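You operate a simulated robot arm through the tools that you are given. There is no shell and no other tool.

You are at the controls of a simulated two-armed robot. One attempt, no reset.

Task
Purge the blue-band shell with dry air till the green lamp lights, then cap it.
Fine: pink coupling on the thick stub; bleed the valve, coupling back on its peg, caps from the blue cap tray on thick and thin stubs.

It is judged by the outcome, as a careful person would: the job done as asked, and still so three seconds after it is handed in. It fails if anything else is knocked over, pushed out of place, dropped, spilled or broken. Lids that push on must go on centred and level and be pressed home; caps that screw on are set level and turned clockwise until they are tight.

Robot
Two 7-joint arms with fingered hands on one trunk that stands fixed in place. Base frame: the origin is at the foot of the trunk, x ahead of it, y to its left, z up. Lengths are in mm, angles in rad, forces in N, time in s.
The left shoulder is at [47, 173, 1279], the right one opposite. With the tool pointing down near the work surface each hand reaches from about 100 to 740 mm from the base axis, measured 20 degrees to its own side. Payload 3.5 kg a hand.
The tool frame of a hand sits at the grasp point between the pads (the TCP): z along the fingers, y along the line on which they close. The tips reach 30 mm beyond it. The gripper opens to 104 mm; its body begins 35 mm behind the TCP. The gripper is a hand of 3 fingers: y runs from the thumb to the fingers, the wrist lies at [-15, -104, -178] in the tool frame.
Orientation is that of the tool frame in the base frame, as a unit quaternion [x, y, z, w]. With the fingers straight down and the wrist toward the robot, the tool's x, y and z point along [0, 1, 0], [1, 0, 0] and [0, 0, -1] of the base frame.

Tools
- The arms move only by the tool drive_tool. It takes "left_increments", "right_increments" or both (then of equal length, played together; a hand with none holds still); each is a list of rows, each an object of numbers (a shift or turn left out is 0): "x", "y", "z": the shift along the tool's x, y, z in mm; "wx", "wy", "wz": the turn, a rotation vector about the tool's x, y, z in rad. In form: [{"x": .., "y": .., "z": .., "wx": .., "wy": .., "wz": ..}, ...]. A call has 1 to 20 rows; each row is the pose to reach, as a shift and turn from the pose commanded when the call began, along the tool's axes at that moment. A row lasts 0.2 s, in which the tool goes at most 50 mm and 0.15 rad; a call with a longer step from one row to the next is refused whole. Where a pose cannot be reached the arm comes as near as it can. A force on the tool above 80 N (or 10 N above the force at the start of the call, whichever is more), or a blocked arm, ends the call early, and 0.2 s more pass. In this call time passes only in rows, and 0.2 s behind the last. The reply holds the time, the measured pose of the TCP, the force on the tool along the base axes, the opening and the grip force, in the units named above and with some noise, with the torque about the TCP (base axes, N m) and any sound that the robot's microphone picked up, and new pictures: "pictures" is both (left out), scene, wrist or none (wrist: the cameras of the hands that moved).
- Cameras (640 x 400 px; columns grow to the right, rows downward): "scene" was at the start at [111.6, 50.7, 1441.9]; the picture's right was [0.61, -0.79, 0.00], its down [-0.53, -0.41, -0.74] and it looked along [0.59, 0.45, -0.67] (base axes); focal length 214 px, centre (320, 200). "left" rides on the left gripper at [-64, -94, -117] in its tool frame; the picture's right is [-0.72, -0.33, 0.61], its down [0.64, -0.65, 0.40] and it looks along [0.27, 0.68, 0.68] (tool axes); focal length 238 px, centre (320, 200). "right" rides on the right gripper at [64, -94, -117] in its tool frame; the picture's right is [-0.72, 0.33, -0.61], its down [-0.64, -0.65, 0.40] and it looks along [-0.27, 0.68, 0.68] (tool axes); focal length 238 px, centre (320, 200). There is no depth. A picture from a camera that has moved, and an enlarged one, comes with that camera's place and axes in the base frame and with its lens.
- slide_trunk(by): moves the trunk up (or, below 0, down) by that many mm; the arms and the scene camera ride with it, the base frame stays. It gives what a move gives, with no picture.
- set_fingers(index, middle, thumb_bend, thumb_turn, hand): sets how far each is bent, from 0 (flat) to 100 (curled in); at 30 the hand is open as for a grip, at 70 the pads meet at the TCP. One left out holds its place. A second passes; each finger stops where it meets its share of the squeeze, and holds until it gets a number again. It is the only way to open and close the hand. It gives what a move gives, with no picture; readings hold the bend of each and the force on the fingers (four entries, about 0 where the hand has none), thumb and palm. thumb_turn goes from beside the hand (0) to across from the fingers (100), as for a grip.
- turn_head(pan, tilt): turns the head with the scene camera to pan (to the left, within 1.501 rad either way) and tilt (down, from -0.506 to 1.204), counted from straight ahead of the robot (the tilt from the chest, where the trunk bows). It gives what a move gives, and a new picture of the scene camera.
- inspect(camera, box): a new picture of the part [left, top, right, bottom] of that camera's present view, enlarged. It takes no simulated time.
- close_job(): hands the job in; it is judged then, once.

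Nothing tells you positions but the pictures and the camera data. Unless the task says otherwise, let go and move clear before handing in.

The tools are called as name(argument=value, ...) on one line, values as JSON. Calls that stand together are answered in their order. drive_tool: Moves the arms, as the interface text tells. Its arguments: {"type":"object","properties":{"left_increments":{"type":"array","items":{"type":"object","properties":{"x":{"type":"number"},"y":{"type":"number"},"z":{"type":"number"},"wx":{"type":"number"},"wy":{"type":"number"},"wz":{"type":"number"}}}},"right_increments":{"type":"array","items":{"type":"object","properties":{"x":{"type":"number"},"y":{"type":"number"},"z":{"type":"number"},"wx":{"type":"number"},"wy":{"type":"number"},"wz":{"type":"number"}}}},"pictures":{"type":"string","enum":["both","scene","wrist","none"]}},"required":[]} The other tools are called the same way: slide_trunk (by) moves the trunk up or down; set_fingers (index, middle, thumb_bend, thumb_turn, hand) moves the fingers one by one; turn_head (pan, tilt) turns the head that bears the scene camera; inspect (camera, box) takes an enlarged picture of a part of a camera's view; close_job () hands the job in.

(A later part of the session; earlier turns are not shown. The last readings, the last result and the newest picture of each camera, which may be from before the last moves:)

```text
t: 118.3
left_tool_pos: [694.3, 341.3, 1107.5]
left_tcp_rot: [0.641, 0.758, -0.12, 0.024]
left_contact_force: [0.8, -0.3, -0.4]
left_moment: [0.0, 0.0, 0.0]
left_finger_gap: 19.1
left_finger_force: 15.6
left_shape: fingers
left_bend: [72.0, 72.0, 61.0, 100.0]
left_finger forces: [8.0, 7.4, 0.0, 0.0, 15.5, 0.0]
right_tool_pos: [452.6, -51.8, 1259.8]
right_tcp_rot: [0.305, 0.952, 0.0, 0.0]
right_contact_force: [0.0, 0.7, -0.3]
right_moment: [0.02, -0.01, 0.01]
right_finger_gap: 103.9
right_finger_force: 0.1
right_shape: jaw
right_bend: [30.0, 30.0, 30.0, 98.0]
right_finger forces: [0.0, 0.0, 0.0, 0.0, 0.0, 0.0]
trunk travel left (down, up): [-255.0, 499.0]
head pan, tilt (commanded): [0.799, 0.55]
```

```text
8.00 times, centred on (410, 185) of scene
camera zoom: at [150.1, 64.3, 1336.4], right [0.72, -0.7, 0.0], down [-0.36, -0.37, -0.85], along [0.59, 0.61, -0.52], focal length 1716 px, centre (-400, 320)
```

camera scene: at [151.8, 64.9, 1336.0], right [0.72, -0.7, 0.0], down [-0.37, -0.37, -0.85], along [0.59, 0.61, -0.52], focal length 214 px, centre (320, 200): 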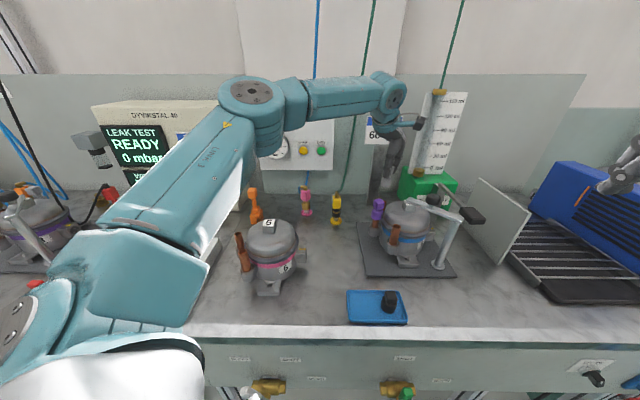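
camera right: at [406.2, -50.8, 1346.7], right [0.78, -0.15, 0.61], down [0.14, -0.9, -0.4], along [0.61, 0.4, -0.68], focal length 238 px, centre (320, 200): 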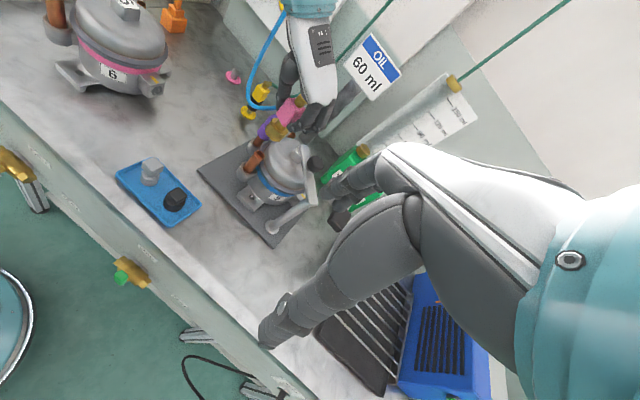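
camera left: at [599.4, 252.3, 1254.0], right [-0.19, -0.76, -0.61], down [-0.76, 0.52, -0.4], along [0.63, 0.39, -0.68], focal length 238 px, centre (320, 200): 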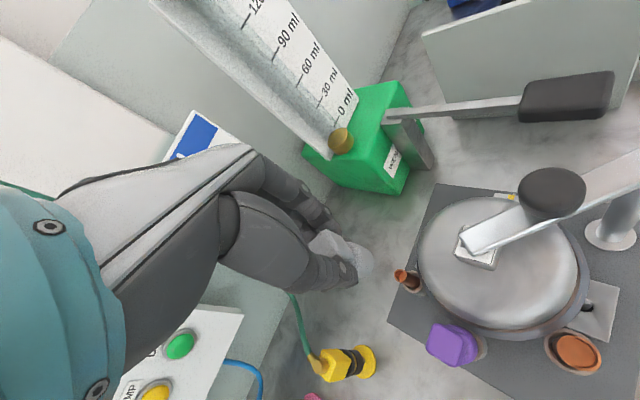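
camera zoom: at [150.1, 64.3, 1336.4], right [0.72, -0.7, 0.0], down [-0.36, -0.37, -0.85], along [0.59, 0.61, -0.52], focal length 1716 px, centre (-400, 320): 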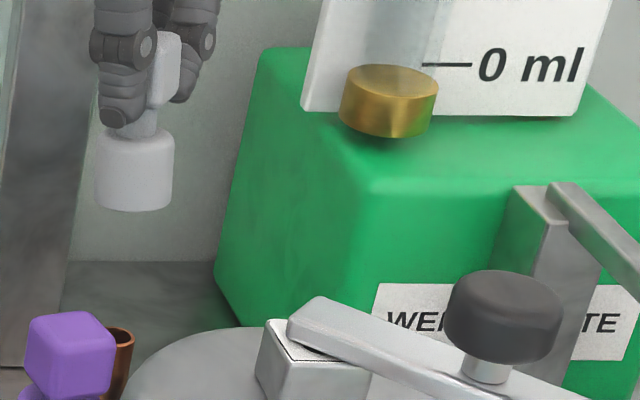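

From the near-vertical wrist view, the cap needs about +6 mm in x. I'll shift and descend to about 10 mm above the stub.

drive_tool(left_increments=[{"x": -1.7, "y": 5.8, "z": -0.6}, {"x": 3, "y": 9.6, "z": 24}, {"x": 7.8, "y": 13.4, "z": 48}], pictures="none")

inspect(camera="left", box=[330, 220, 420, 290])

inspect(camera="right", box=[290, 95, 350, 155])

inspect(camera="scene", box=[385, 160, 425, 215])

```text
t: 119.1
left_tool_pos: [702.6, 339.7, 1057.6]
left_tcp_rot: [0.641, 0.758, -0.123, 0.025]
left_contact_force: [0.2, 0.6, 0.1]
left_moment: [-0.01, 0.01, 0.03]
left_finger_gap: 19.2
left_finger_force: 15.6
left_shape: fingers
left_bend: [72.0, 72.0, 61.0, 100.0]
left_finger forces: [7.9, 7.4, 0.0, 0.0, 15.5, 0.1]
left hand out of reach, approached as far as the arm can: row 1, 2
right_tool_pos: [453.7, -51.0, 1258.2]
right_tcp_rot: [0.304, 0.953, 0.0, -0.001]
right_contact_force: [-0.1, -0.6, 0.3]
right_moment: [0.0, 0.01, -0.03]
right_finger_gap: 103.9
right_finger_force: 0.1
right_shape: jaw
right_bend: [30.0, 30.0, 30.0, 98.0]
right_finger forces: [0.1, 0.1, 0.0, 0.1, 0.1, 0.0]
trunk travel left (down, up): [-255.0, 499.0]
head pan, tilt (commanded): [0.799, 0.55]
```

```text
5.71 times, centred on (375, 255) of left
camera zoom: at [636.0, 289.2, 1196.9], right [-0.26, -0.88, -0.4], down [-0.8, 0.43, -0.42], along [0.54, 0.21, -0.81], focal length 1362 px, centre (6, -114)
```

zoom: 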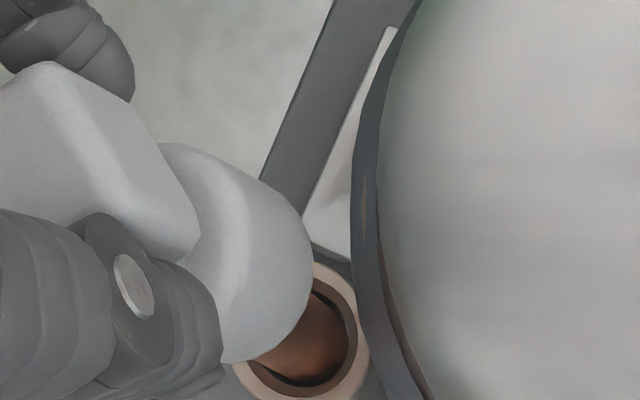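

```text
6.67 times, centred on (320, 125) of right
camera zoom: at [346.3, -90.6, 1376.7], right [0.78, -0.15, 0.61], down [0.14, -0.9, -0.4], along [0.61, 0.4, -0.68], focal length 1589 px, centre (320, 700)
```

zoom: 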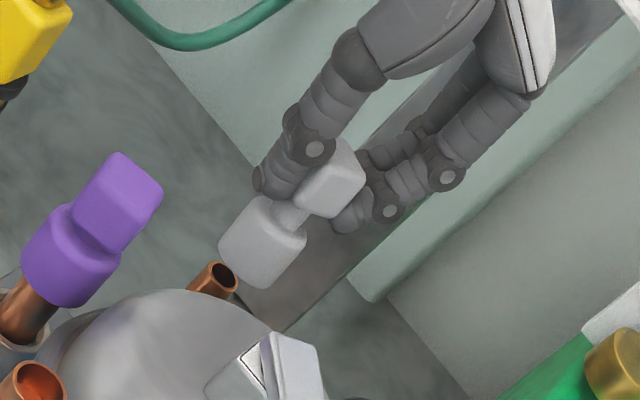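

```text
7.27 times, centred on (405, 188) of scene
camera zoom: at [150.3, 64.5, 1336.4], right [0.72, -0.7, 0.0], down [-0.36, -0.37, -0.85], along [0.59, 0.61, -0.52], focal length 1560 px, centre (-298, 291)
```

zoom: 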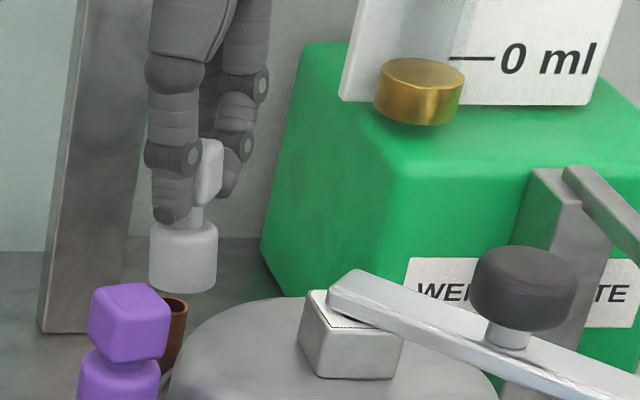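

The cap is about 3 mm off to the far right. I'll trim it and descend in small steps, watching for contact.

drive_tool(left_increments=[{"x": 1.2, "y": -2.6, "z": 0.2}, {"x": 2.2, "y": -1.8, "z": 5}], pictures="none")

inspect(camera="scene", box=[390, 170, 420, 215])

inspect(camera="right", box=[290, 105, 340, 155])

inspect(camera="left", box=[330, 220, 420, 290])

```text
t: 119.7
left_tool_pos: [699.8, 340.1, 1053.4]
left_tcp_rot: [0.641, 0.757, -0.123, 0.025]
left_contact_force: [-0.1, -0.2, 0.4]
left_moment: [0.02, -0.03, 0.01]
left_finger_gap: 19.0
left_finger_force: 15.9
left_shape: fingers
left_bend: [72.0, 72.0, 61.0, 100.0]
left_finger forces: [8.0, 7.5, 0.0, 0.0, 15.6, 0.1]
right_tool_pos: [453.2, -51.8, 1260.3]
right_tcp_rot: [0.304, 0.953, 0.0, -0.001]
right_contact_force: [0.3, -1.0, 0.3]
right_moment: [-0.04, 0.0, -0.03]
right_finger_gap: 103.6
right_finger_force: 0.1
right_shape: jaw
right_bend: [30.0, 30.0, 30.0, 98.0]
right_finger forces: [0.0, 0.0, 0.0, 0.0, 0.0, 0.1]
trunk travel left (down, up): [-255.0, 499.0]
head pan, tilt (commanded): [0.799, 0.55]
```

```text
8.89 times, centred on (405, 192) of scene
camera zoom: at [150.3, 64.4, 1336.4], right [0.72, -0.7, 0.0], down [-0.36, -0.37, -0.85], along [0.59, 0.61, -0.52], focal length 1906 px, centre (-436, 267)
```

zoom: 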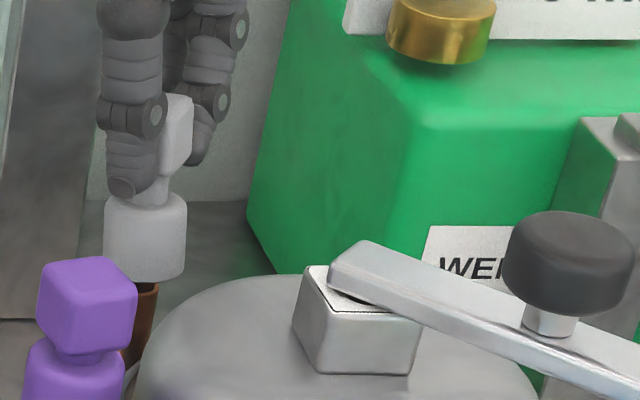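

```text
8.00 times, centred on (315, 130) of right
camera zoom: at [346.3, -90.6, 1376.7], right [0.78, -0.15, 0.61], down [0.14, -0.9, -0.4], along [0.61, 0.4, -0.68], focal length 1907 px, centre (360, 760)
```

zoom: 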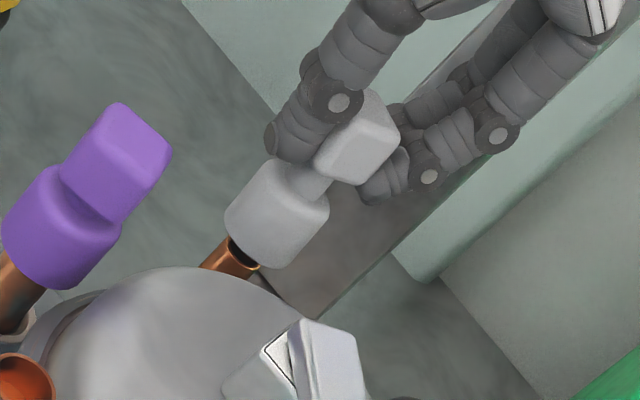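

```text
5.71 times, centred on (375, 255) of left
camera zoom: at [633.6, 290.1, 1192.7], right [-0.26, -0.88, -0.4], down [-0.8, 0.43, -0.42], along [0.54, 0.21, -0.82], focal length 1362 px, centre (6, -114)
```

zoom: 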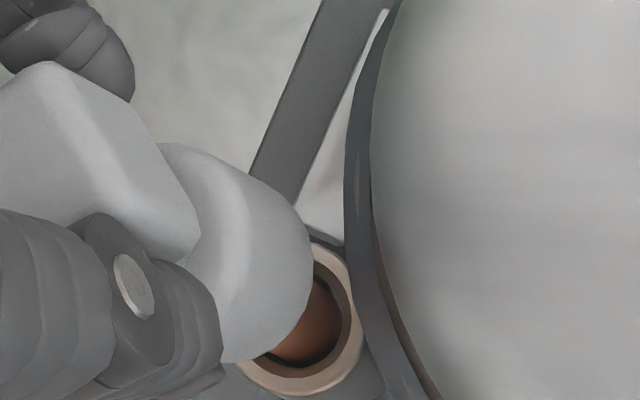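

drive_tool(left_increments=[{"x": 0.3, "y": -2, "z": 0.3}, {"x": 1, "y": -1.4, "z": 4.1}], pictures="none")

drive_tool(left_increments=[{"x": 0.6, "y": 0.5, "z": 2.9}], pictures="none")

inspect(camera="right", box=[290, 105, 340, 155])

inspect(camera="scene", box=[390, 170, 420, 215])

```text
t: 120.3
left_tool_pos: [697.8, 341.8, 1048.2]
left_tcp_rot: [0.641, 0.758, -0.122, 0.025]
left_contact_force: [-0.6, 0.5, -0.2]
left_moment: [0.01, 0.0, 0.0]
left_finger_gap: 18.9
left_finger_force: 16.2
left_shape: fingers
left_bend: [72.0, 72.0, 61.0, 100.0]
left_finger forces: [8.0, 7.4, 0.0, 0.0, 15.4, 0.0]
right_tool_pos: [453.4, -51.5, 1258.6]
right_tcp_rot: [0.304, 0.953, -0.001, -0.001]
right_contact_force: [-0.1, 0.1, 0.4]
right_moment: [0.02, -0.01, 0.0]
right_finger_gap: 103.8
right_finger_force: 0.0
right_shape: jaw
right_bend: [30.0, 30.0, 30.0, 98.0]
right_finger forces: [0.0, 0.0, 0.0, 0.1, 0.1, 0.0]
trunk travel left (down, up): [-255.0, 499.0]
head pan, tilt (commanded): [0.799, 0.55]
```

```text
t: 120.7
left_tool_pos: [697.8, 342.2, 1046.4]
left_tcp_rot: [0.641, 0.757, -0.123, 0.025]
left_contact_force: [-0.2, -0.1, 0.1]
left_moment: [0.02, -0.01, 0.01]
left_finger_gap: 19.0
left_finger_force: 15.7
left_shape: fingers
left_bend: [72.0, 72.0, 61.0, 100.0]
left_finger forces: [8.1, 7.4, 0.0, 0.1, 15.6, 0.0]
right_tool_pos: [453.4, -51.9, 1257.7]
right_tcp_rot: [0.303, 0.953, -0.001, -0.002]
right_contact_force: [1.2, -0.3, 0.3]
right_moment: [0.03, 0.02, 0.02]
right_finger_gap: 103.5
right_finger_force: 0.1
right_shape: jaw
right_bend: [30.0, 30.0, 30.0, 98.0]
right_finger forces: [0.0, 0.0, 0.1, 0.0, 0.1, 0.1]
trunk travel left (down, up): [-255.0, 499.0]
head pan, tilt (commanded): [0.799, 0.55]
```

```text
8.00 times, centred on (315, 130) of right
camera zoom: at [346.2, -90.6, 1376.8], right [0.78, -0.15, 0.61], down [0.14, -0.9, -0.4], along [0.61, 0.4, -0.68], focal length 1907 px, centre (360, 760)
```

zoom: 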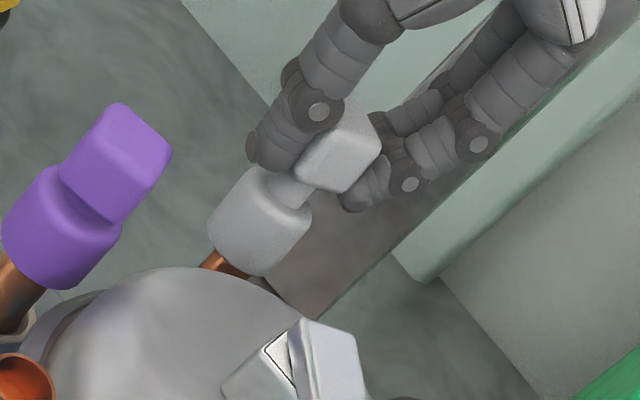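

```text
8.89 times, centred on (405, 192) of scene
camera zoom: at [150.2, 64.4, 1336.4], right [0.72, -0.7, 0.0], down [-0.36, -0.37, -0.85], along [0.59, 0.61, -0.52], focal length 1906 px, centre (-436, 267)
```

zoom: 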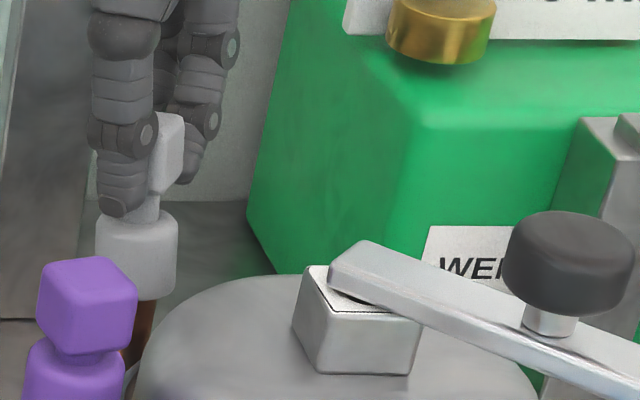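

drive_tool(left_increments=[{"x": 0.6, "y": 0.5, "z": 2.9}], pictures="none")

drive_tool(left_increments=[{"x": 0.6, "y": 0.5, "z": 2.9}], pictures="none")

inspect(camera="right", box=[290, 105, 340, 155])

inspect(camera="scene", box=[390, 170, 420, 215])

inspect(camera="left", box=[330, 220, 420, 290])

```text
t: 121.1
left_tool_pos: [698.9, 342.0, 1044.5]
left_tcp_rot: [0.641, 0.757, -0.122, 0.026]
left_contact_force: [-0.2, 0.3, 3.4]
left_moment: [0.02, -0.01, 0.04]
left_finger_gap: 19.1
left_finger_force: 17.0
left_shape: fingers
left_bend: [72.0, 72.0, 61.0, 100.0]
left_finger forces: [8.9, 8.0, 0.1, 0.0, 16.7, 0.0]
right_tool_pos: [454.7, -50.8, 1259.4]
right_tcp_rot: [0.303, 0.953, 0.001, -0.001]
right_contact_force: [0.7, 0.4, 0.1]
right_moment: [0.01, -0.01, 0.0]
right_finger_gap: 103.7
right_finger_force: 0.0
right_shape: jaw
right_bend: [30.0, 30.0, 30.0, 98.0]
right_finger forces: [0.0, 0.0, 0.0, 0.0, 0.0, 0.0]
trunk travel left (down, up): [-255.0, 499.0]
head pan, tilt (commanded): [0.799, 0.55]
```

```text
t: 121.5
left_tool_pos: [696.8, 343.2, 1042.0]
left_tcp_rot: [0.641, 0.757, -0.122, 0.024]
left_contact_force: [2.2, 0.9, 0.0]
left_moment: [0.0, -0.12, 0.0]
left_finger_gap: 19.0
left_finger_force: 17.1
left_shape: fingers
left_bend: [72.0, 72.0, 61.0, 100.0]
left_finger forces: [9.3, 8.6, 0.0, 0.1, 16.5, 0.0]
right_tool_pos: [453.4, -53.0, 1258.8]
right_tcp_rot: [0.304, 0.953, 0.0, -0.001]
right_contact_force: [0.0, -0.4, 1.1]
right_moment: [0.0, -0.02, 0.0]
right_finger_gap: 103.6
right_finger_force: 0.0
right_shape: jaw
right_bend: [30.0, 30.0, 30.0, 98.0]
right_finger forces: [0.0, 0.0, 0.0, 0.1, 0.0, 0.0]
trunk travel left (down, up): [-255.0, 499.0]
head pan, tilt (commanded): [0.799, 0.55]
```

```text
8.00 times, centred on (315, 130) of right
camera zoom: at [345.5, -90.9, 1377.0], right [0.78, -0.15, 0.61], down [0.14, -0.9, -0.4], along [0.61, 0.4, -0.68], focal length 1907 px, centre (360, 760)
```

zoom: 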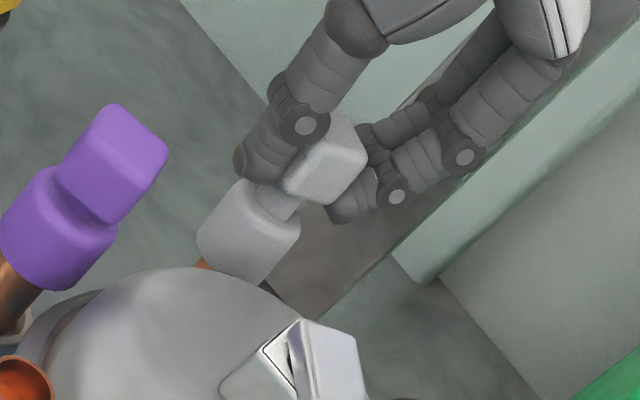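

```text
8.89 times, centred on (405, 192) of scene
camera zoom: at [149.6, 64.2, 1336.5], right [0.72, -0.7, 0.0], down [-0.36, -0.37, -0.85], along [0.59, 0.61, -0.52], focal length 1906 px, centre (-436, 267)
```

zoom: 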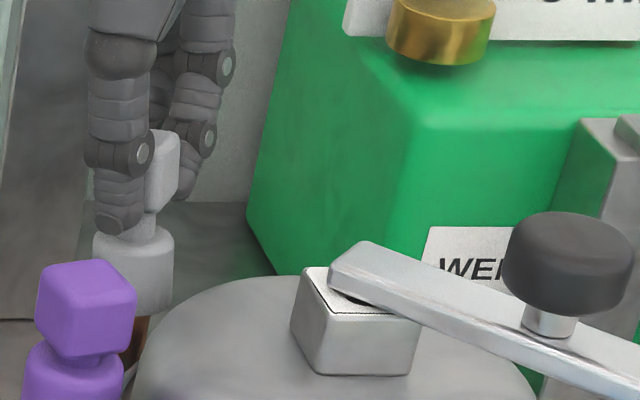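

```text
5.71 times, centred on (375, 255) of left
camera zoom: at [630.8, 290.8, 1179.6], right [-0.26, -0.88, -0.4], down [-0.8, 0.43, -0.41], along [0.54, 0.21, -0.82], focal length 1362 px, centre (6, -114)
```

zoom: 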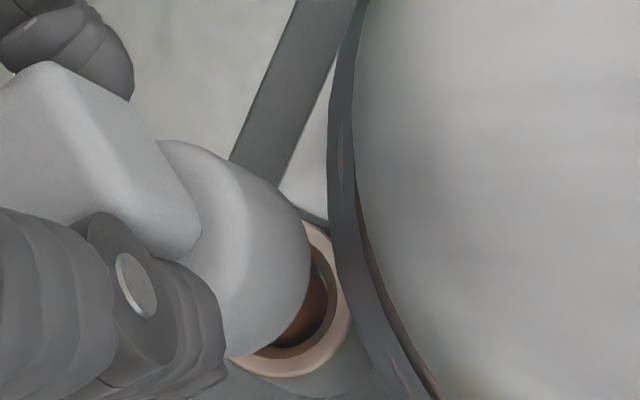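

A small contact and then it settled: the cap is beginning to slide over the stub. Continuing down.

drive_tool(left_increments=[{"x": 0.6, "y": 0.5, "z": 2.9}], pictures="none")

drive_tool(left_increments=[{"x": 0.6, "y": 0.5, "z": 2.9}], pictures="none")

drive_tool(left_increments=[{"x": 0.6, "y": 0.5, "z": 2.9}], pictures="none")

inspect(camera="right", box=[290, 105, 340, 155])

inspect(camera="scene", box=[390, 170, 420, 215])

inspect(camera="left", box=[330, 220, 420, 290])

```text
t: 121.9
left_tool_pos: [698.6, 342.3, 1036.2]
left_tcp_rot: [0.64, 0.758, -0.124, 0.024]
left_contact_force: [1.0, 0.5, -1.1]
left_moment: [0.03, -0.02, 0.01]
left_finger_gap: 19.3
left_finger_force: 16.2
left_shape: fingers
left_bend: [72.0, 72.0, 61.0, 100.0]
left_finger forces: [8.5, 8.0, 0.0, 0.0, 16.3, 0.0]
right_tool_pos: [453.5, -52.2, 1258.7]
right_tcp_rot: [0.304, 0.953, 0.0, -0.001]
right_contact_force: [0.4, -0.5, 0.5]
right_moment: [0.0, -0.02, -0.02]
right_finger_gap: 103.9
right_finger_force: 0.0
right_shape: jaw
right_bend: [30.0, 30.0, 30.0, 98.0]
right_finger forces: [0.1, 0.0, 0.0, 0.0, 0.1, 0.0]
trunk travel left (down, up): [-255.0, 499.0]
head pan, tilt (commanded): [0.799, 0.55]
```

```text
t: 122.3
left_tool_pos: [697.9, 341.9, 1033.3]
left_tcp_rot: [0.64, 0.758, -0.124, 0.026]
left_contact_force: [0.9, 0.1, 0.3]
left_moment: [0.02, -0.01, 0.01]
left_finger_gap: 19.4
left_finger_force: 16.0
left_shape: fingers
left_bend: [72.0, 72.0, 61.0, 100.0]
left_finger forces: [8.5, 7.8, 0.0, 0.0, 16.3, 0.0]
right_tool_pos: [454.1, -51.0, 1258.8]
right_tcp_rot: [0.304, 0.953, 0.0, -0.001]
right_contact_force: [0.5, -0.3, -0.2]
right_moment: [0.0, 0.03, 0.01]
right_finger_gap: 103.5
right_finger_force: 0.2
right_shape: jaw
right_bend: [30.0, 30.0, 30.0, 98.0]
right_finger forces: [0.0, 0.0, 0.0, 0.0, 0.1, 0.0]
trunk travel left (down, up): [-255.0, 499.0]
head pan, tilt (commanded): [0.799, 0.55]
```

```text
t: 122.7
left_tool_pos: [699.6, 341.1, 1032.7]
left_tcp_rot: [0.64, 0.758, -0.123, 0.026]
left_contact_force: [-0.1, 1.1, -0.5]
left_moment: [0.01, -0.01, -0.01]
left_finger_gap: 18.9
left_finger_force: 15.9
left_shape: fingers
left_bend: [72.0, 72.0, 61.0, 100.0]
left_finger forces: [8.3, 7.8, 0.0, 0.0, 16.4, 0.0]
right_tool_pos: [452.9, -51.7, 1259.6]
right_tcp_rot: [0.304, 0.953, -0.001, -0.001]
right_contact_force: [-0.6, -0.4, 0.8]
right_moment: [-0.03, -0.02, 0.02]
right_finger_gap: 103.7
right_finger_force: 0.0
right_shape: jaw
right_bend: [30.0, 30.0, 30.0, 98.0]
right_finger forces: [0.1, 0.0, 0.1, 0.0, 0.0, 0.1]
trunk travel left (down, up): [-255.0, 499.0]
head pan, tilt (commanded): [0.799, 0.55]
```

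```text
8.00 times, centred on (315, 130) of right
camera zoom: at [346.2, -90.6, 1376.8], right [0.78, -0.15, 0.61], down [0.14, -0.9, -0.4], along [0.61, 0.4, -0.68], focal length 1907 px, centre (360, 760)
```

zoom: 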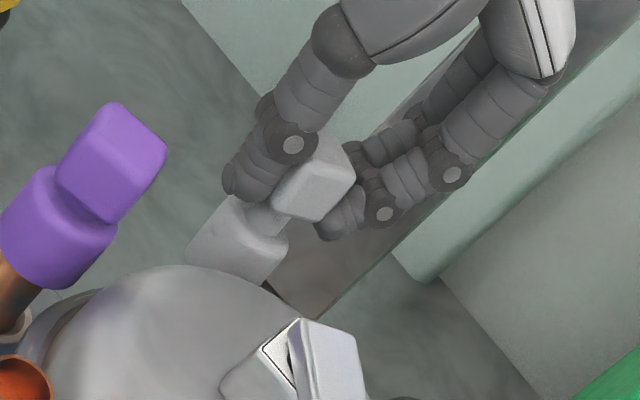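

```text
8.89 times, centred on (405, 192) of scene
camera zoom: at [150.3, 64.4, 1336.4], right [0.72, -0.7, 0.0], down [-0.36, -0.37, -0.85], along [0.59, 0.61, -0.52], focal length 1906 px, centre (-436, 267)
```

zoom: 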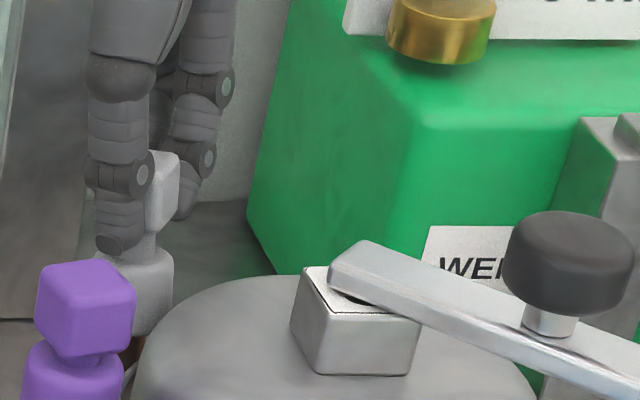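

```text
5.71 times, centred on (375, 255) of left
camera zoom: at [632.1, 290.4, 1171.0], right [-0.26, -0.88, -0.4], down [-0.8, 0.43, -0.42], along [0.54, 0.21, -0.81], focal length 1362 px, centre (6, -114)
```

zoom: 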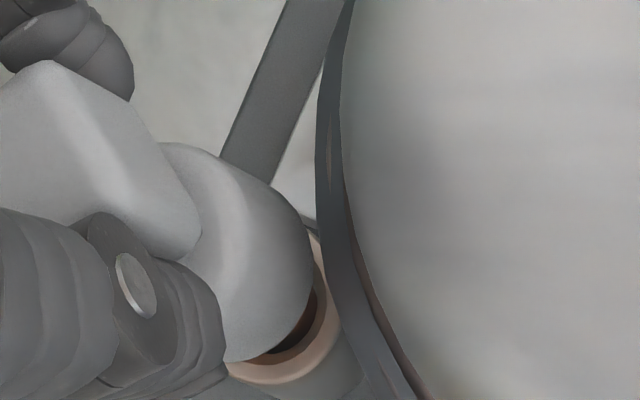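

About 14 mm over the stub with no force. I'll zoom once more and then continue to the seat.

drive_tool(left_increments=[{"x": 0.6, "y": 0.5, "z": 2.9}], pictures="none")

drive_tool(left_increments=[{"x": 0.6, "y": 0.5, "z": 2.9}], pictures="none")

inspect(camera="left", box=[350, 235, 400, 285])

inspect(camera="right", box=[290, 110, 330, 150])

```text
t: 123.1
left_tool_pos: [699.0, 339.0, 1029.6]
left_tcp_rot: [0.641, 0.758, -0.123, 0.025]
left_contact_force: [-1.5, -4.2, 2.5]
left_moment: [0.09, -0.1, 0.0]
left_finger_gap: 19.5
left_finger_force: 20.4
left_shape: fingers
left_bend: [72.0, 73.0, 61.0, 100.0]
left_finger forces: [6.9, 10.8, 0.1, 0.2, 21.6, 0.0]
right_tool_pos: [453.6, -52.2, 1259.9]
right_tcp_rot: [0.303, 0.953, 0.0, -0.001]
right_contact_force: [-0.1, 0.2, 0.0]
right_moment: [-0.03, -0.02, 0.0]
right_finger_gap: 103.3
right_finger_force: 0.1
right_shape: jaw
right_bend: [30.0, 30.0, 30.0, 98.0]
right_finger forces: [0.0, 0.0, 0.0, 0.0, 0.1, 0.0]
trunk travel left (down, up): [-255.0, 499.0]
head pan, tilt (commanded): [0.799, 0.55]
```

```text
t: 123.5
left_tool_pos: [697.8, 340.4, 1029.3]
left_tcp_rot: [0.641, 0.757, -0.121, 0.026]
left_contact_force: [-3.8, -3.0, 12.9]
left_moment: [0.12, 0.05, -0.04]
left_finger_gap: 19.5
left_finger_force: 20.9
left_shape: fingers
left_bend: [72.0, 73.0, 61.0, 100.0]
left_finger forces: [7.1, 10.1, 0.1, 0.1, 24.2, 0.0]
right_tool_pos: [451.8, -52.6, 1260.5]
right_tcp_rot: [0.304, 0.953, 0.001, 0.0]
right_contact_force: [0.9, -0.4, -0.2]
right_moment: [0.0, -0.01, 0.0]
right_finger_gap: 103.8
right_finger_force: 0.1
right_shape: jaw
right_bend: [30.0, 30.0, 30.0, 98.0]
right_finger forces: [0.1, 0.1, 0.0, 0.1, 0.0, 0.0]
trunk travel left (down, up): [-255.0, 499.0]
head pan, tilt (commanded): [0.799, 0.55]
```

```text
8.00 times, centred on (375, 260) of left
camera zoom: at [630.3, 289.2, 1167.8], right [-0.26, -0.88, -0.4], down [-0.8, 0.43, -0.42], along [0.54, 0.21, -0.81], focal length 1907 px, centre (-120, -280)
```

zoom: 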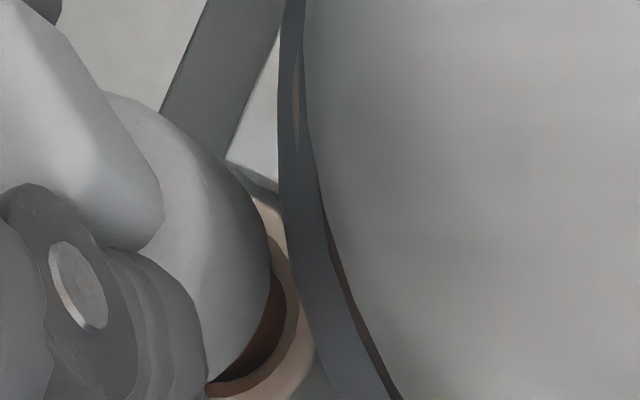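

```text
10.00 times, centred on (310, 130) of right
camera zoom: at [344.0, -91.7, 1377.6], right [0.77, -0.15, 0.61], down [0.14, -0.9, -0.4], along [0.62, 0.4, -0.68], focal length 2384 px, centre (420, 900)
```

zoom: 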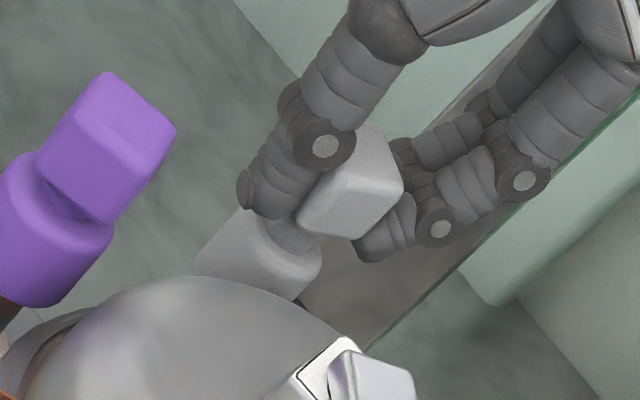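

Firm contact at 13 N with about 17 mm engaged. I'll press home a little harder in small steps.

drive_tool(left_increments=[{"x": 0.8, "y": 0.6, "z": 4}], pictures="none")

inspect(camera="scene", box=[390, 170, 420, 215])

```text
t: 123.9
left_tool_pos: [697.2, 340.5, 1026.3]
left_tcp_rot: [0.64, 0.758, -0.12, 0.03]
left_contact_force: [-5.7, 0.2, 28.4]
left_moment: [0.02, 0.25, -0.03]
left_finger_gap: 19.7
left_finger_force: 22.4
left_shape: fingers
left_bend: [72.0, 73.0, 61.0, 100.0]
left_finger forces: [7.9, 10.4, 0.0, 0.0, 26.4, 0.0]
right_tool_pos: [451.0, -53.3, 1260.2]
right_tcp_rot: [0.304, 0.953, 0.002, 0.0]
right_contact_force: [0.5, -0.3, -0.7]
right_moment: [0.0, -0.01, -0.04]
right_finger_gap: 103.7
right_finger_force: 0.0
right_shape: jaw
right_bend: [30.0, 30.0, 30.0, 98.0]
right_finger forces: [0.0, 0.0, 0.0, 0.1, 0.0, 0.1]
trunk travel left (down, up): [-255.0, 499.0]
head pan, tilt (commanded): [0.799, 0.55]
```

```text
8.89 times, centred on (405, 192) of scene
camera zoom: at [146.5, 63.1, 1337.3], right [0.72, -0.7, 0.0], down [-0.36, -0.37, -0.85], along [0.6, 0.61, -0.52], focal length 1906 px, centre (-436, 267)
```

zoom: 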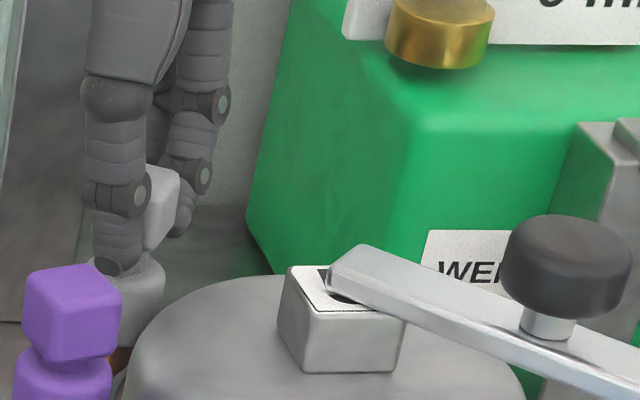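

The shell shifts a few mm under this push, so I'll ease off and check that it returns.

drive_tool(left_increments=[{"x": -1.6, "y": -1.2, "z": -8}], pictures="none")

inspect(camera="scene", box=[390, 170, 420, 215])

inspect(camera="right", box=[270, 105, 340, 175])

```text
t: 124.3
left_tool_pos: [698.1, 340.8, 1027.1]
left_tcp_rot: [0.641, 0.758, -0.122, 0.023]
left_contact_force: [-2.4, -2.8, 8.6]
left_moment: [0.08, -0.09, 0.02]
left_finger_gap: 19.7
left_finger_force: 20.0
left_shape: fingers
left_bend: [72.0, 73.0, 61.0, 100.0]
left_finger forces: [7.8, 10.0, 0.0, 0.1, 21.7, 0.0]
right_tool_pos: [453.1, -51.4, 1259.7]
right_tcp_rot: [0.303, 0.953, 0.0, -0.002]
right_contact_force: [-0.2, -0.6, -0.4]
right_moment: [-0.02, 0.0, 0.0]
right_finger_gap: 103.8
right_finger_force: 0.0
right_shape: jaw
right_bend: [30.0, 30.0, 30.0, 98.0]
right_finger forces: [0.1, 0.0, 0.0, 0.0, 0.0, 0.0]
trunk travel left (down, up): [-255.0, 499.0]
head pan, tilt (commanded): [0.799, 0.55]
```

```text
8.89 times, centred on (405, 192) of scene
camera zoom: at [148.8, 63.5, 1336.4], right [0.72, -0.7, 0.0], down [-0.36, -0.37, -0.85], along [0.6, 0.61, -0.52], focal length 1906 px, centre (-436, 267)
```

zoom: 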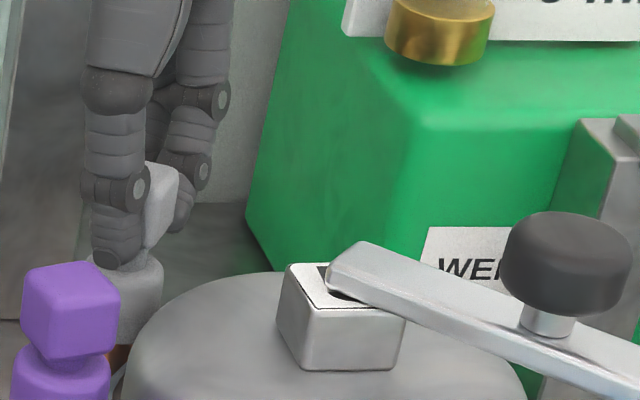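

```text
5.71 times, centred on (305, 140) of right
camera zoom: at [344.8, -91.6, 1376.8], right [0.78, -0.15, 0.61], down [0.14, -0.9, -0.4], along [0.61, 0.4, -0.68], focal length 1362 px, centre (406, 543)
```

zoom: 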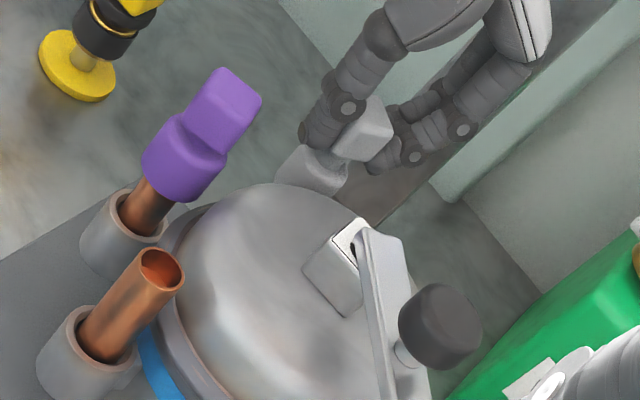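

drive_tool(left_increments=[{"x": -0.8, "y": -0.6, "z": -4}], pictures="none")

inspect(camera="scene", box=[390, 170, 420, 215])

```text
t: 124.7
left_tool_pos: [698.4, 341.4, 1032.6]
left_tcp_rot: [0.641, 0.757, -0.122, 0.024]
left_contact_force: [0.3, -1.1, 0.2]
left_moment: [-0.01, 0.01, 0.04]
left_finger_gap: 19.3
left_finger_force: 16.2
left_shape: fingers
left_bend: [72.0, 72.0, 61.0, 100.0]
left_finger forces: [8.2, 8.4, 0.1, 0.0, 17.1, 0.1]
right_tool_pos: [454.7, -51.2, 1258.9]
right_tcp_rot: [0.303, 0.953, 0.0, -0.001]
right_contact_force: [0.0, -0.3, 0.0]
right_moment: [0.01, -0.01, 0.03]
right_finger_gap: 103.7
right_finger_force: 0.1
right_shape: jaw
right_bend: [30.0, 30.0, 30.0, 98.0]
right_finger forces: [0.0, 0.1, 0.0, 0.0, 0.0, 0.1]
trunk travel left (down, up): [-255.0, 499.0]
head pan, tilt (commanded): [0.799, 0.55]
```

```text
8.89 times, centred on (405, 192) of scene
camera zoom: at [150.6, 64.2, 1336.1], right [0.72, -0.7, 0.0], down [-0.36, -0.37, -0.85], along [0.59, 0.61, -0.52], focal length 1906 px, centre (-436, 267)
```

zoom: 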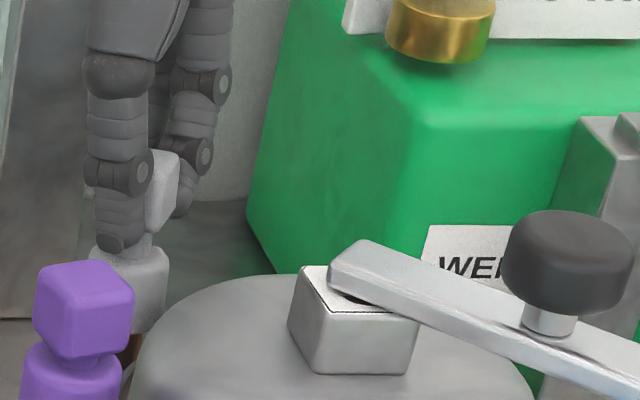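

The shell is back where it was; it just flexes a little under load. I'll correct a slight offset (about 1.5 mm toward me), seat the cap again gently, and release.

drive_tool(left_increments=[{"x": -0.9, "y": -1.2, "z": 0.4}, {"x": -0.2, "y": -0.7, "z": 3.8}, {"x": 0.4, "y": -0.2, "z": 6.6}], pictures="none")

```text
t: 125.5
left_tool_pos: [696.8, 339.1, 1029.0]
left_tcp_rot: [0.641, 0.757, -0.122, 0.027]
left_contact_force: [-3.0, -0.8, 6.8]
left_moment: [0.11, -0.04, 0.04]
left_finger_gap: 19.5
left_finger_force: 20.8
left_shape: fingers
left_bend: [72.0, 73.0, 61.0, 100.0]
left_finger forces: [7.5, 11.1, 0.1, 0.1, 22.8, 0.1]
right_tool_pos: [452.3, -52.1, 1257.9]
right_tcp_rot: [0.304, 0.953, 0.001, 0.001]
right_contact_force: [-0.5, 0.0, 0.3]
right_moment: [0.02, 0.0, 0.03]
right_finger_gap: 103.9
right_finger_force: 0.0
right_shape: jaw
right_bend: [30.0, 30.0, 30.0, 98.0]
right_finger forces: [0.1, 0.0, 0.0, 0.0, 0.0, 0.1]
trunk travel left (down, up): [-255.0, 499.0]
head pan, tilt (commanded): [0.799, 0.55]
```

drive_tool(left_increments=[{"x": 0.3, "y": -1.5, "z": 0.2}, {"x": 0.8, "y": -1, "z": 3.1}, {"x": 1.2, "y": -0.7, "z": 5}], pictures="none")

inspect(camera="right", box=[290, 110, 330, 150])

inspect(camera="scene", box=[390, 170, 420, 215])

```text
t: 126.3
left_tool_pos: [695.7, 340.1, 1026.6]
left_tcp_rot: [0.641, 0.758, -0.119, 0.03]
left_contact_force: [1.0, 4.1, 26.7]
left_moment: [0.09, 0.02, -0.02]
left_finger_gap: 19.6
left_finger_force: 23.8
left_shape: fingers
left_bend: [72.0, 73.0, 61.0, 100.0]
left_finger forces: [11.0, 13.1, 0.0, 0.0, 24.4, 0.0]
right_tool_pos: [451.8, -51.1, 1260.1]
right_tcp_rot: [0.304, 0.953, 0.001, 0.0]
right_contact_force: [0.3, 0.3, -1.1]
right_moment: [0.0, 0.01, -0.03]
right_finger_gap: 104.0
right_finger_force: 0.0
right_shape: jaw
right_bend: [30.0, 30.0, 30.0, 98.0]
right_finger forces: [0.1, 0.1, 0.0, 0.1, 0.0, 0.0]
trunk travel left (down, up): [-255.0, 499.0]
head pan, tilt (commanded): [0.799, 0.55]
```

```text
10.00 times, centred on (310, 130) of right
camera zoom: at [343.4, -91.5, 1377.9], right [0.77, -0.15, 0.61], down [0.14, -0.9, -0.4], along [0.62, 0.4, -0.68], focal length 2384 px, centre (420, 900)
```

zoom: 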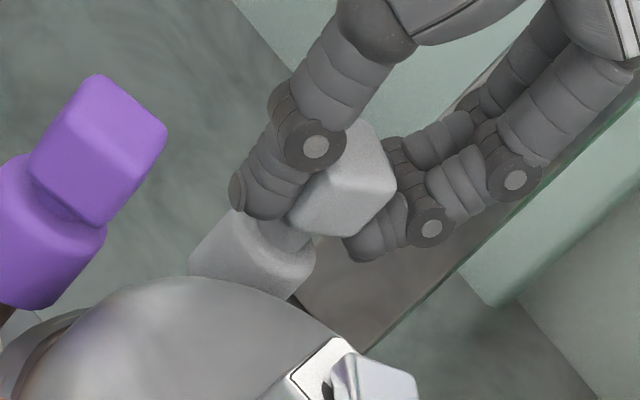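

```text
8.89 times, centred on (405, 192) of scene
camera zoom: at [147.5, 63.6, 1337.1], right [0.72, -0.7, 0.0], down [-0.36, -0.37, -0.85], along [0.6, 0.61, -0.52], focal length 1906 px, centre (-436, 267)
```

zoom: 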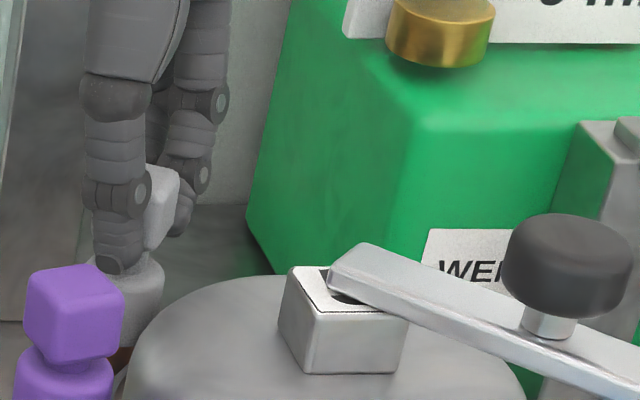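

Balanced vertical push of 27 N. I'll relax most of it and open the fingers.

drive_tool(left_increments=[{"x": -1.1, "y": -0.8, "z": -5.5}], pictures="none")

set_fingers(hand="left", index=52, middle=52, thumb_bend=50)

inspect(camera="right", box=[280, 110, 330, 160])

inspect(camera="scene", box=[385, 165, 425, 215])

inspect(camera="left", box=[300, 200, 420, 290])

```text
t: 126.7
left_tool_pos: [695.3, 340.8, 1028.2]
left_tcp_rot: [0.64, 0.758, -0.123, 0.025]
left_contact_force: [3.0, 2.5, 14.5]
left_moment: [0.08, -0.12, 0.0]
left_finger_gap: 20.0
left_finger_force: 23.1
left_shape: fingers
left_bend: [72.0, 73.0, 61.0, 100.0]
left_finger forces: [10.3, 12.0, 0.1, 0.0, 22.2, 0.0]
right_tool_pos: [453.2, -51.9, 1259.1]
right_tcp_rot: [0.304, 0.953, 0.0, 0.001]
right_contact_force: [0.2, -0.1, -0.2]
right_moment: [-0.02, 0.01, -0.02]
right_finger_gap: 103.5
right_finger_force: 0.1
right_shape: jaw
right_bend: [30.0, 30.0, 30.0, 98.0]
right_finger forces: [0.0, 0.0, 0.1, 0.0, 0.1, 0.0]
trunk travel left (down, up): [-255.0, 499.0]
head pan, tilt (commanded): [0.799, 0.55]
```

```text
t: 127.7
left_tool_pos: [695.9, 340.5, 1027.2]
left_tcp_rot: [0.64, 0.758, -0.123, 0.025]
left_contact_force: [-0.9, 1.2, -0.2]
left_moment: [0.02, -0.02, 0.01]
left_finger_gap: 48.9
left_finger_force: 0.1
left_shape: fingers
left_bend: [52.0, 52.0, 50.0, 100.0]
left_finger forces: [0.0, 0.1, 0.0, 0.1, 0.0, 0.0]
right_tool_pos: [453.7, -52.1, 1259.7]
right_tcp_rot: [0.303, 0.953, 0.0, -0.001]
right_contact_force: [-0.4, -0.4, 0.1]
right_moment: [0.0, -0.02, 0.01]
right_finger_gap: 103.9
right_finger_force: 0.0
right_shape: jaw
right_bend: [30.0, 30.0, 30.0, 98.0]
right_finger forces: [0.1, 0.1, 0.0, 0.0, 0.0, 0.1]
trunk travel left (down, up): [-255.0, 499.0]
head pan, tilt (commanded): [0.799, 0.55]
```

```text
8.00 times, centred on (305, 135) of right
camera zoom: at [346.2, -90.6, 1376.8], right [0.78, -0.15, 0.61], down [0.14, -0.9, -0.4], along [0.61, 0.4, -0.68], focal length 1907 px, centre (440, 720)
```

zoom: 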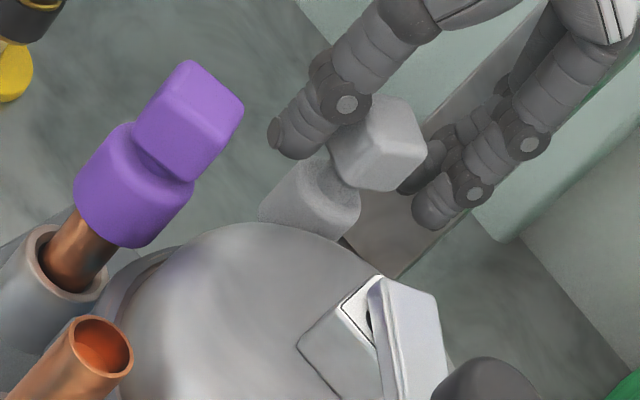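

```text
8.00 times, centred on (405, 190) of scene
camera zoom: at [150.2, 64.4, 1336.4], right [0.72, -0.7, 0.0], down [-0.36, -0.37, -0.85], along [0.59, 0.61, -0.52], focal length 1716 px, centre (-360, 280)
```

zoom: 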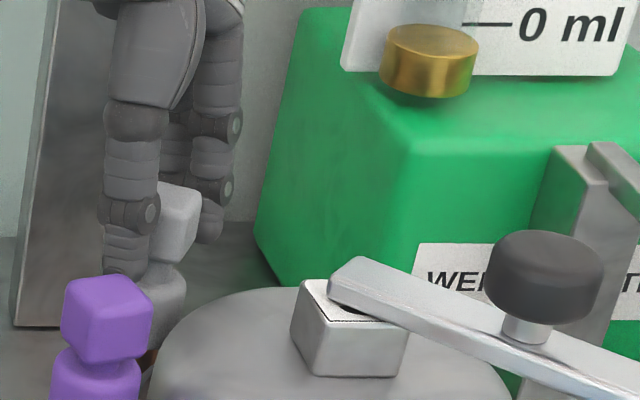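

```text
4.44 times, centred on (360, 245) of left
camera zoom: at [629.8, 289.7, 1167.6], right [-0.26, -0.88, -0.4], down [-0.8, 0.43, -0.42], along [0.54, 0.21, -0.81], focal length 1059 px, centre (142, 0)
```

zoom: 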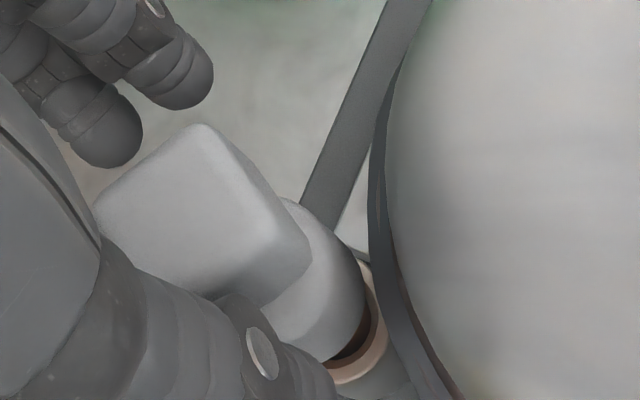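

Released. I'll lift the hand straight up and inspect how the cap sits.

drive_tool(left_increments=[{"x": -4, "y": -3, "z": -20}, {"x": -10, "y": -8, "z": -50}, {"x": -18, "y": -14, "z": -92}], pictures="none")

inspect(camera="right", box=[270, 105, 330, 165])

inspect(camera="scene", box=[380, 170, 420, 225])

inspect(camera="left", box=[340, 210, 460, 310])

```text
t: 128.5
left_tool_pos: [689.3, 341.6, 1121.4]
left_tcp_rot: [0.64, 0.758, -0.122, 0.024]
left_contact_force: [0.5, -0.5, 0.1]
left_moment: [0.0, -0.03, 0.0]
left_finger_gap: 48.7
left_finger_force: 0.0
left_shape: fingers
left_bend: [52.0, 52.0, 50.0, 100.0]
left_finger forces: [0.0, 0.0, 0.0, 0.0, 0.0, 0.0]
left hand out of reach, approached as far as the arm can: row 3
right_tool_pos: [452.1, -52.7, 1260.0]
right_tcp_rot: [0.304, 0.953, 0.0, 0.001]
right_contact_force: [0.4, -0.1, -0.9]
right_moment: [0.01, -0.03, -0.02]
right_finger_gap: 103.7
right_finger_force: 0.0
right_shape: jaw
right_bend: [30.0, 30.0, 30.0, 98.0]
right_finger forces: [0.0, 0.0, 0.0, 0.0, 0.0, 0.1]
trunk travel left (down, up): [-255.0, 499.0]
head pan, tilt (commanded): [0.799, 0.55]
```

```text
6.67 times, centred on (300, 135) of right
camera zoom: at [345.2, -91.0, 1377.0], right [0.78, -0.15, 0.61], down [0.14, -0.9, -0.4], along [0.61, 0.4, -0.68], focal length 1589 px, centre (453, 633)
```

zoom: 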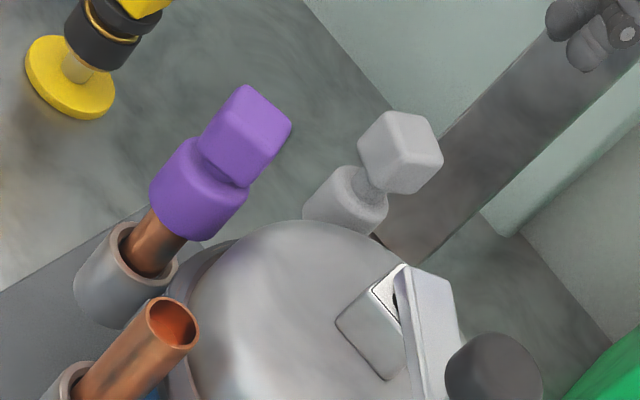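

```text
7.27 times, centred on (400, 198) of scene
camera zoom: at [149.2, 64.0, 1336.6], right [0.72, -0.7, 0.0], down [-0.36, -0.37, -0.85], along [0.59, 0.61, -0.52], focal length 1560 px, centre (-262, 218)
```

zoom: 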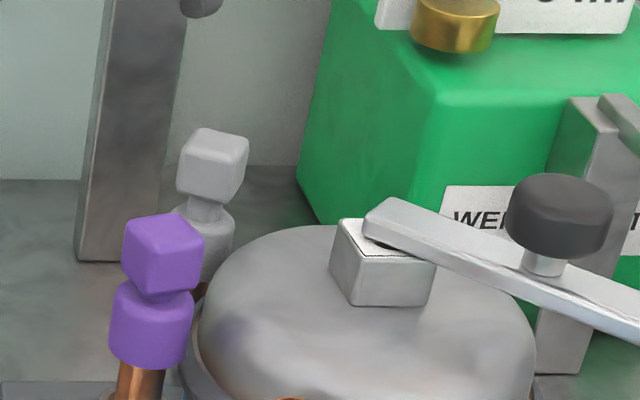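

```text
4.00 times, centred on (400, 260) of left
camera zoom: at [622.3, 290.9, 1261.5], right [-0.26, -0.88, -0.4], down [-0.8, 0.43, -0.41], along [0.54, 0.21, -0.81], focal length 953 px, centre (0, -40)
```

zoom: 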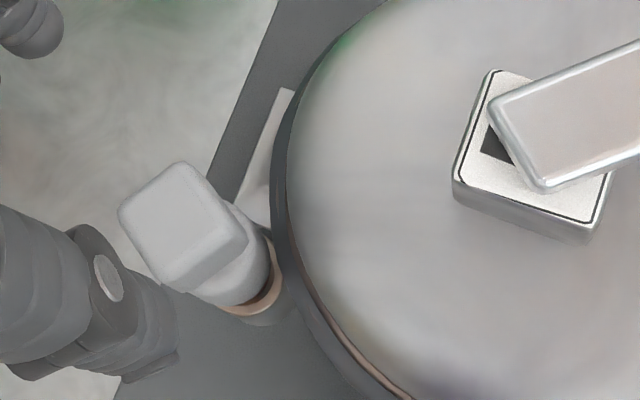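

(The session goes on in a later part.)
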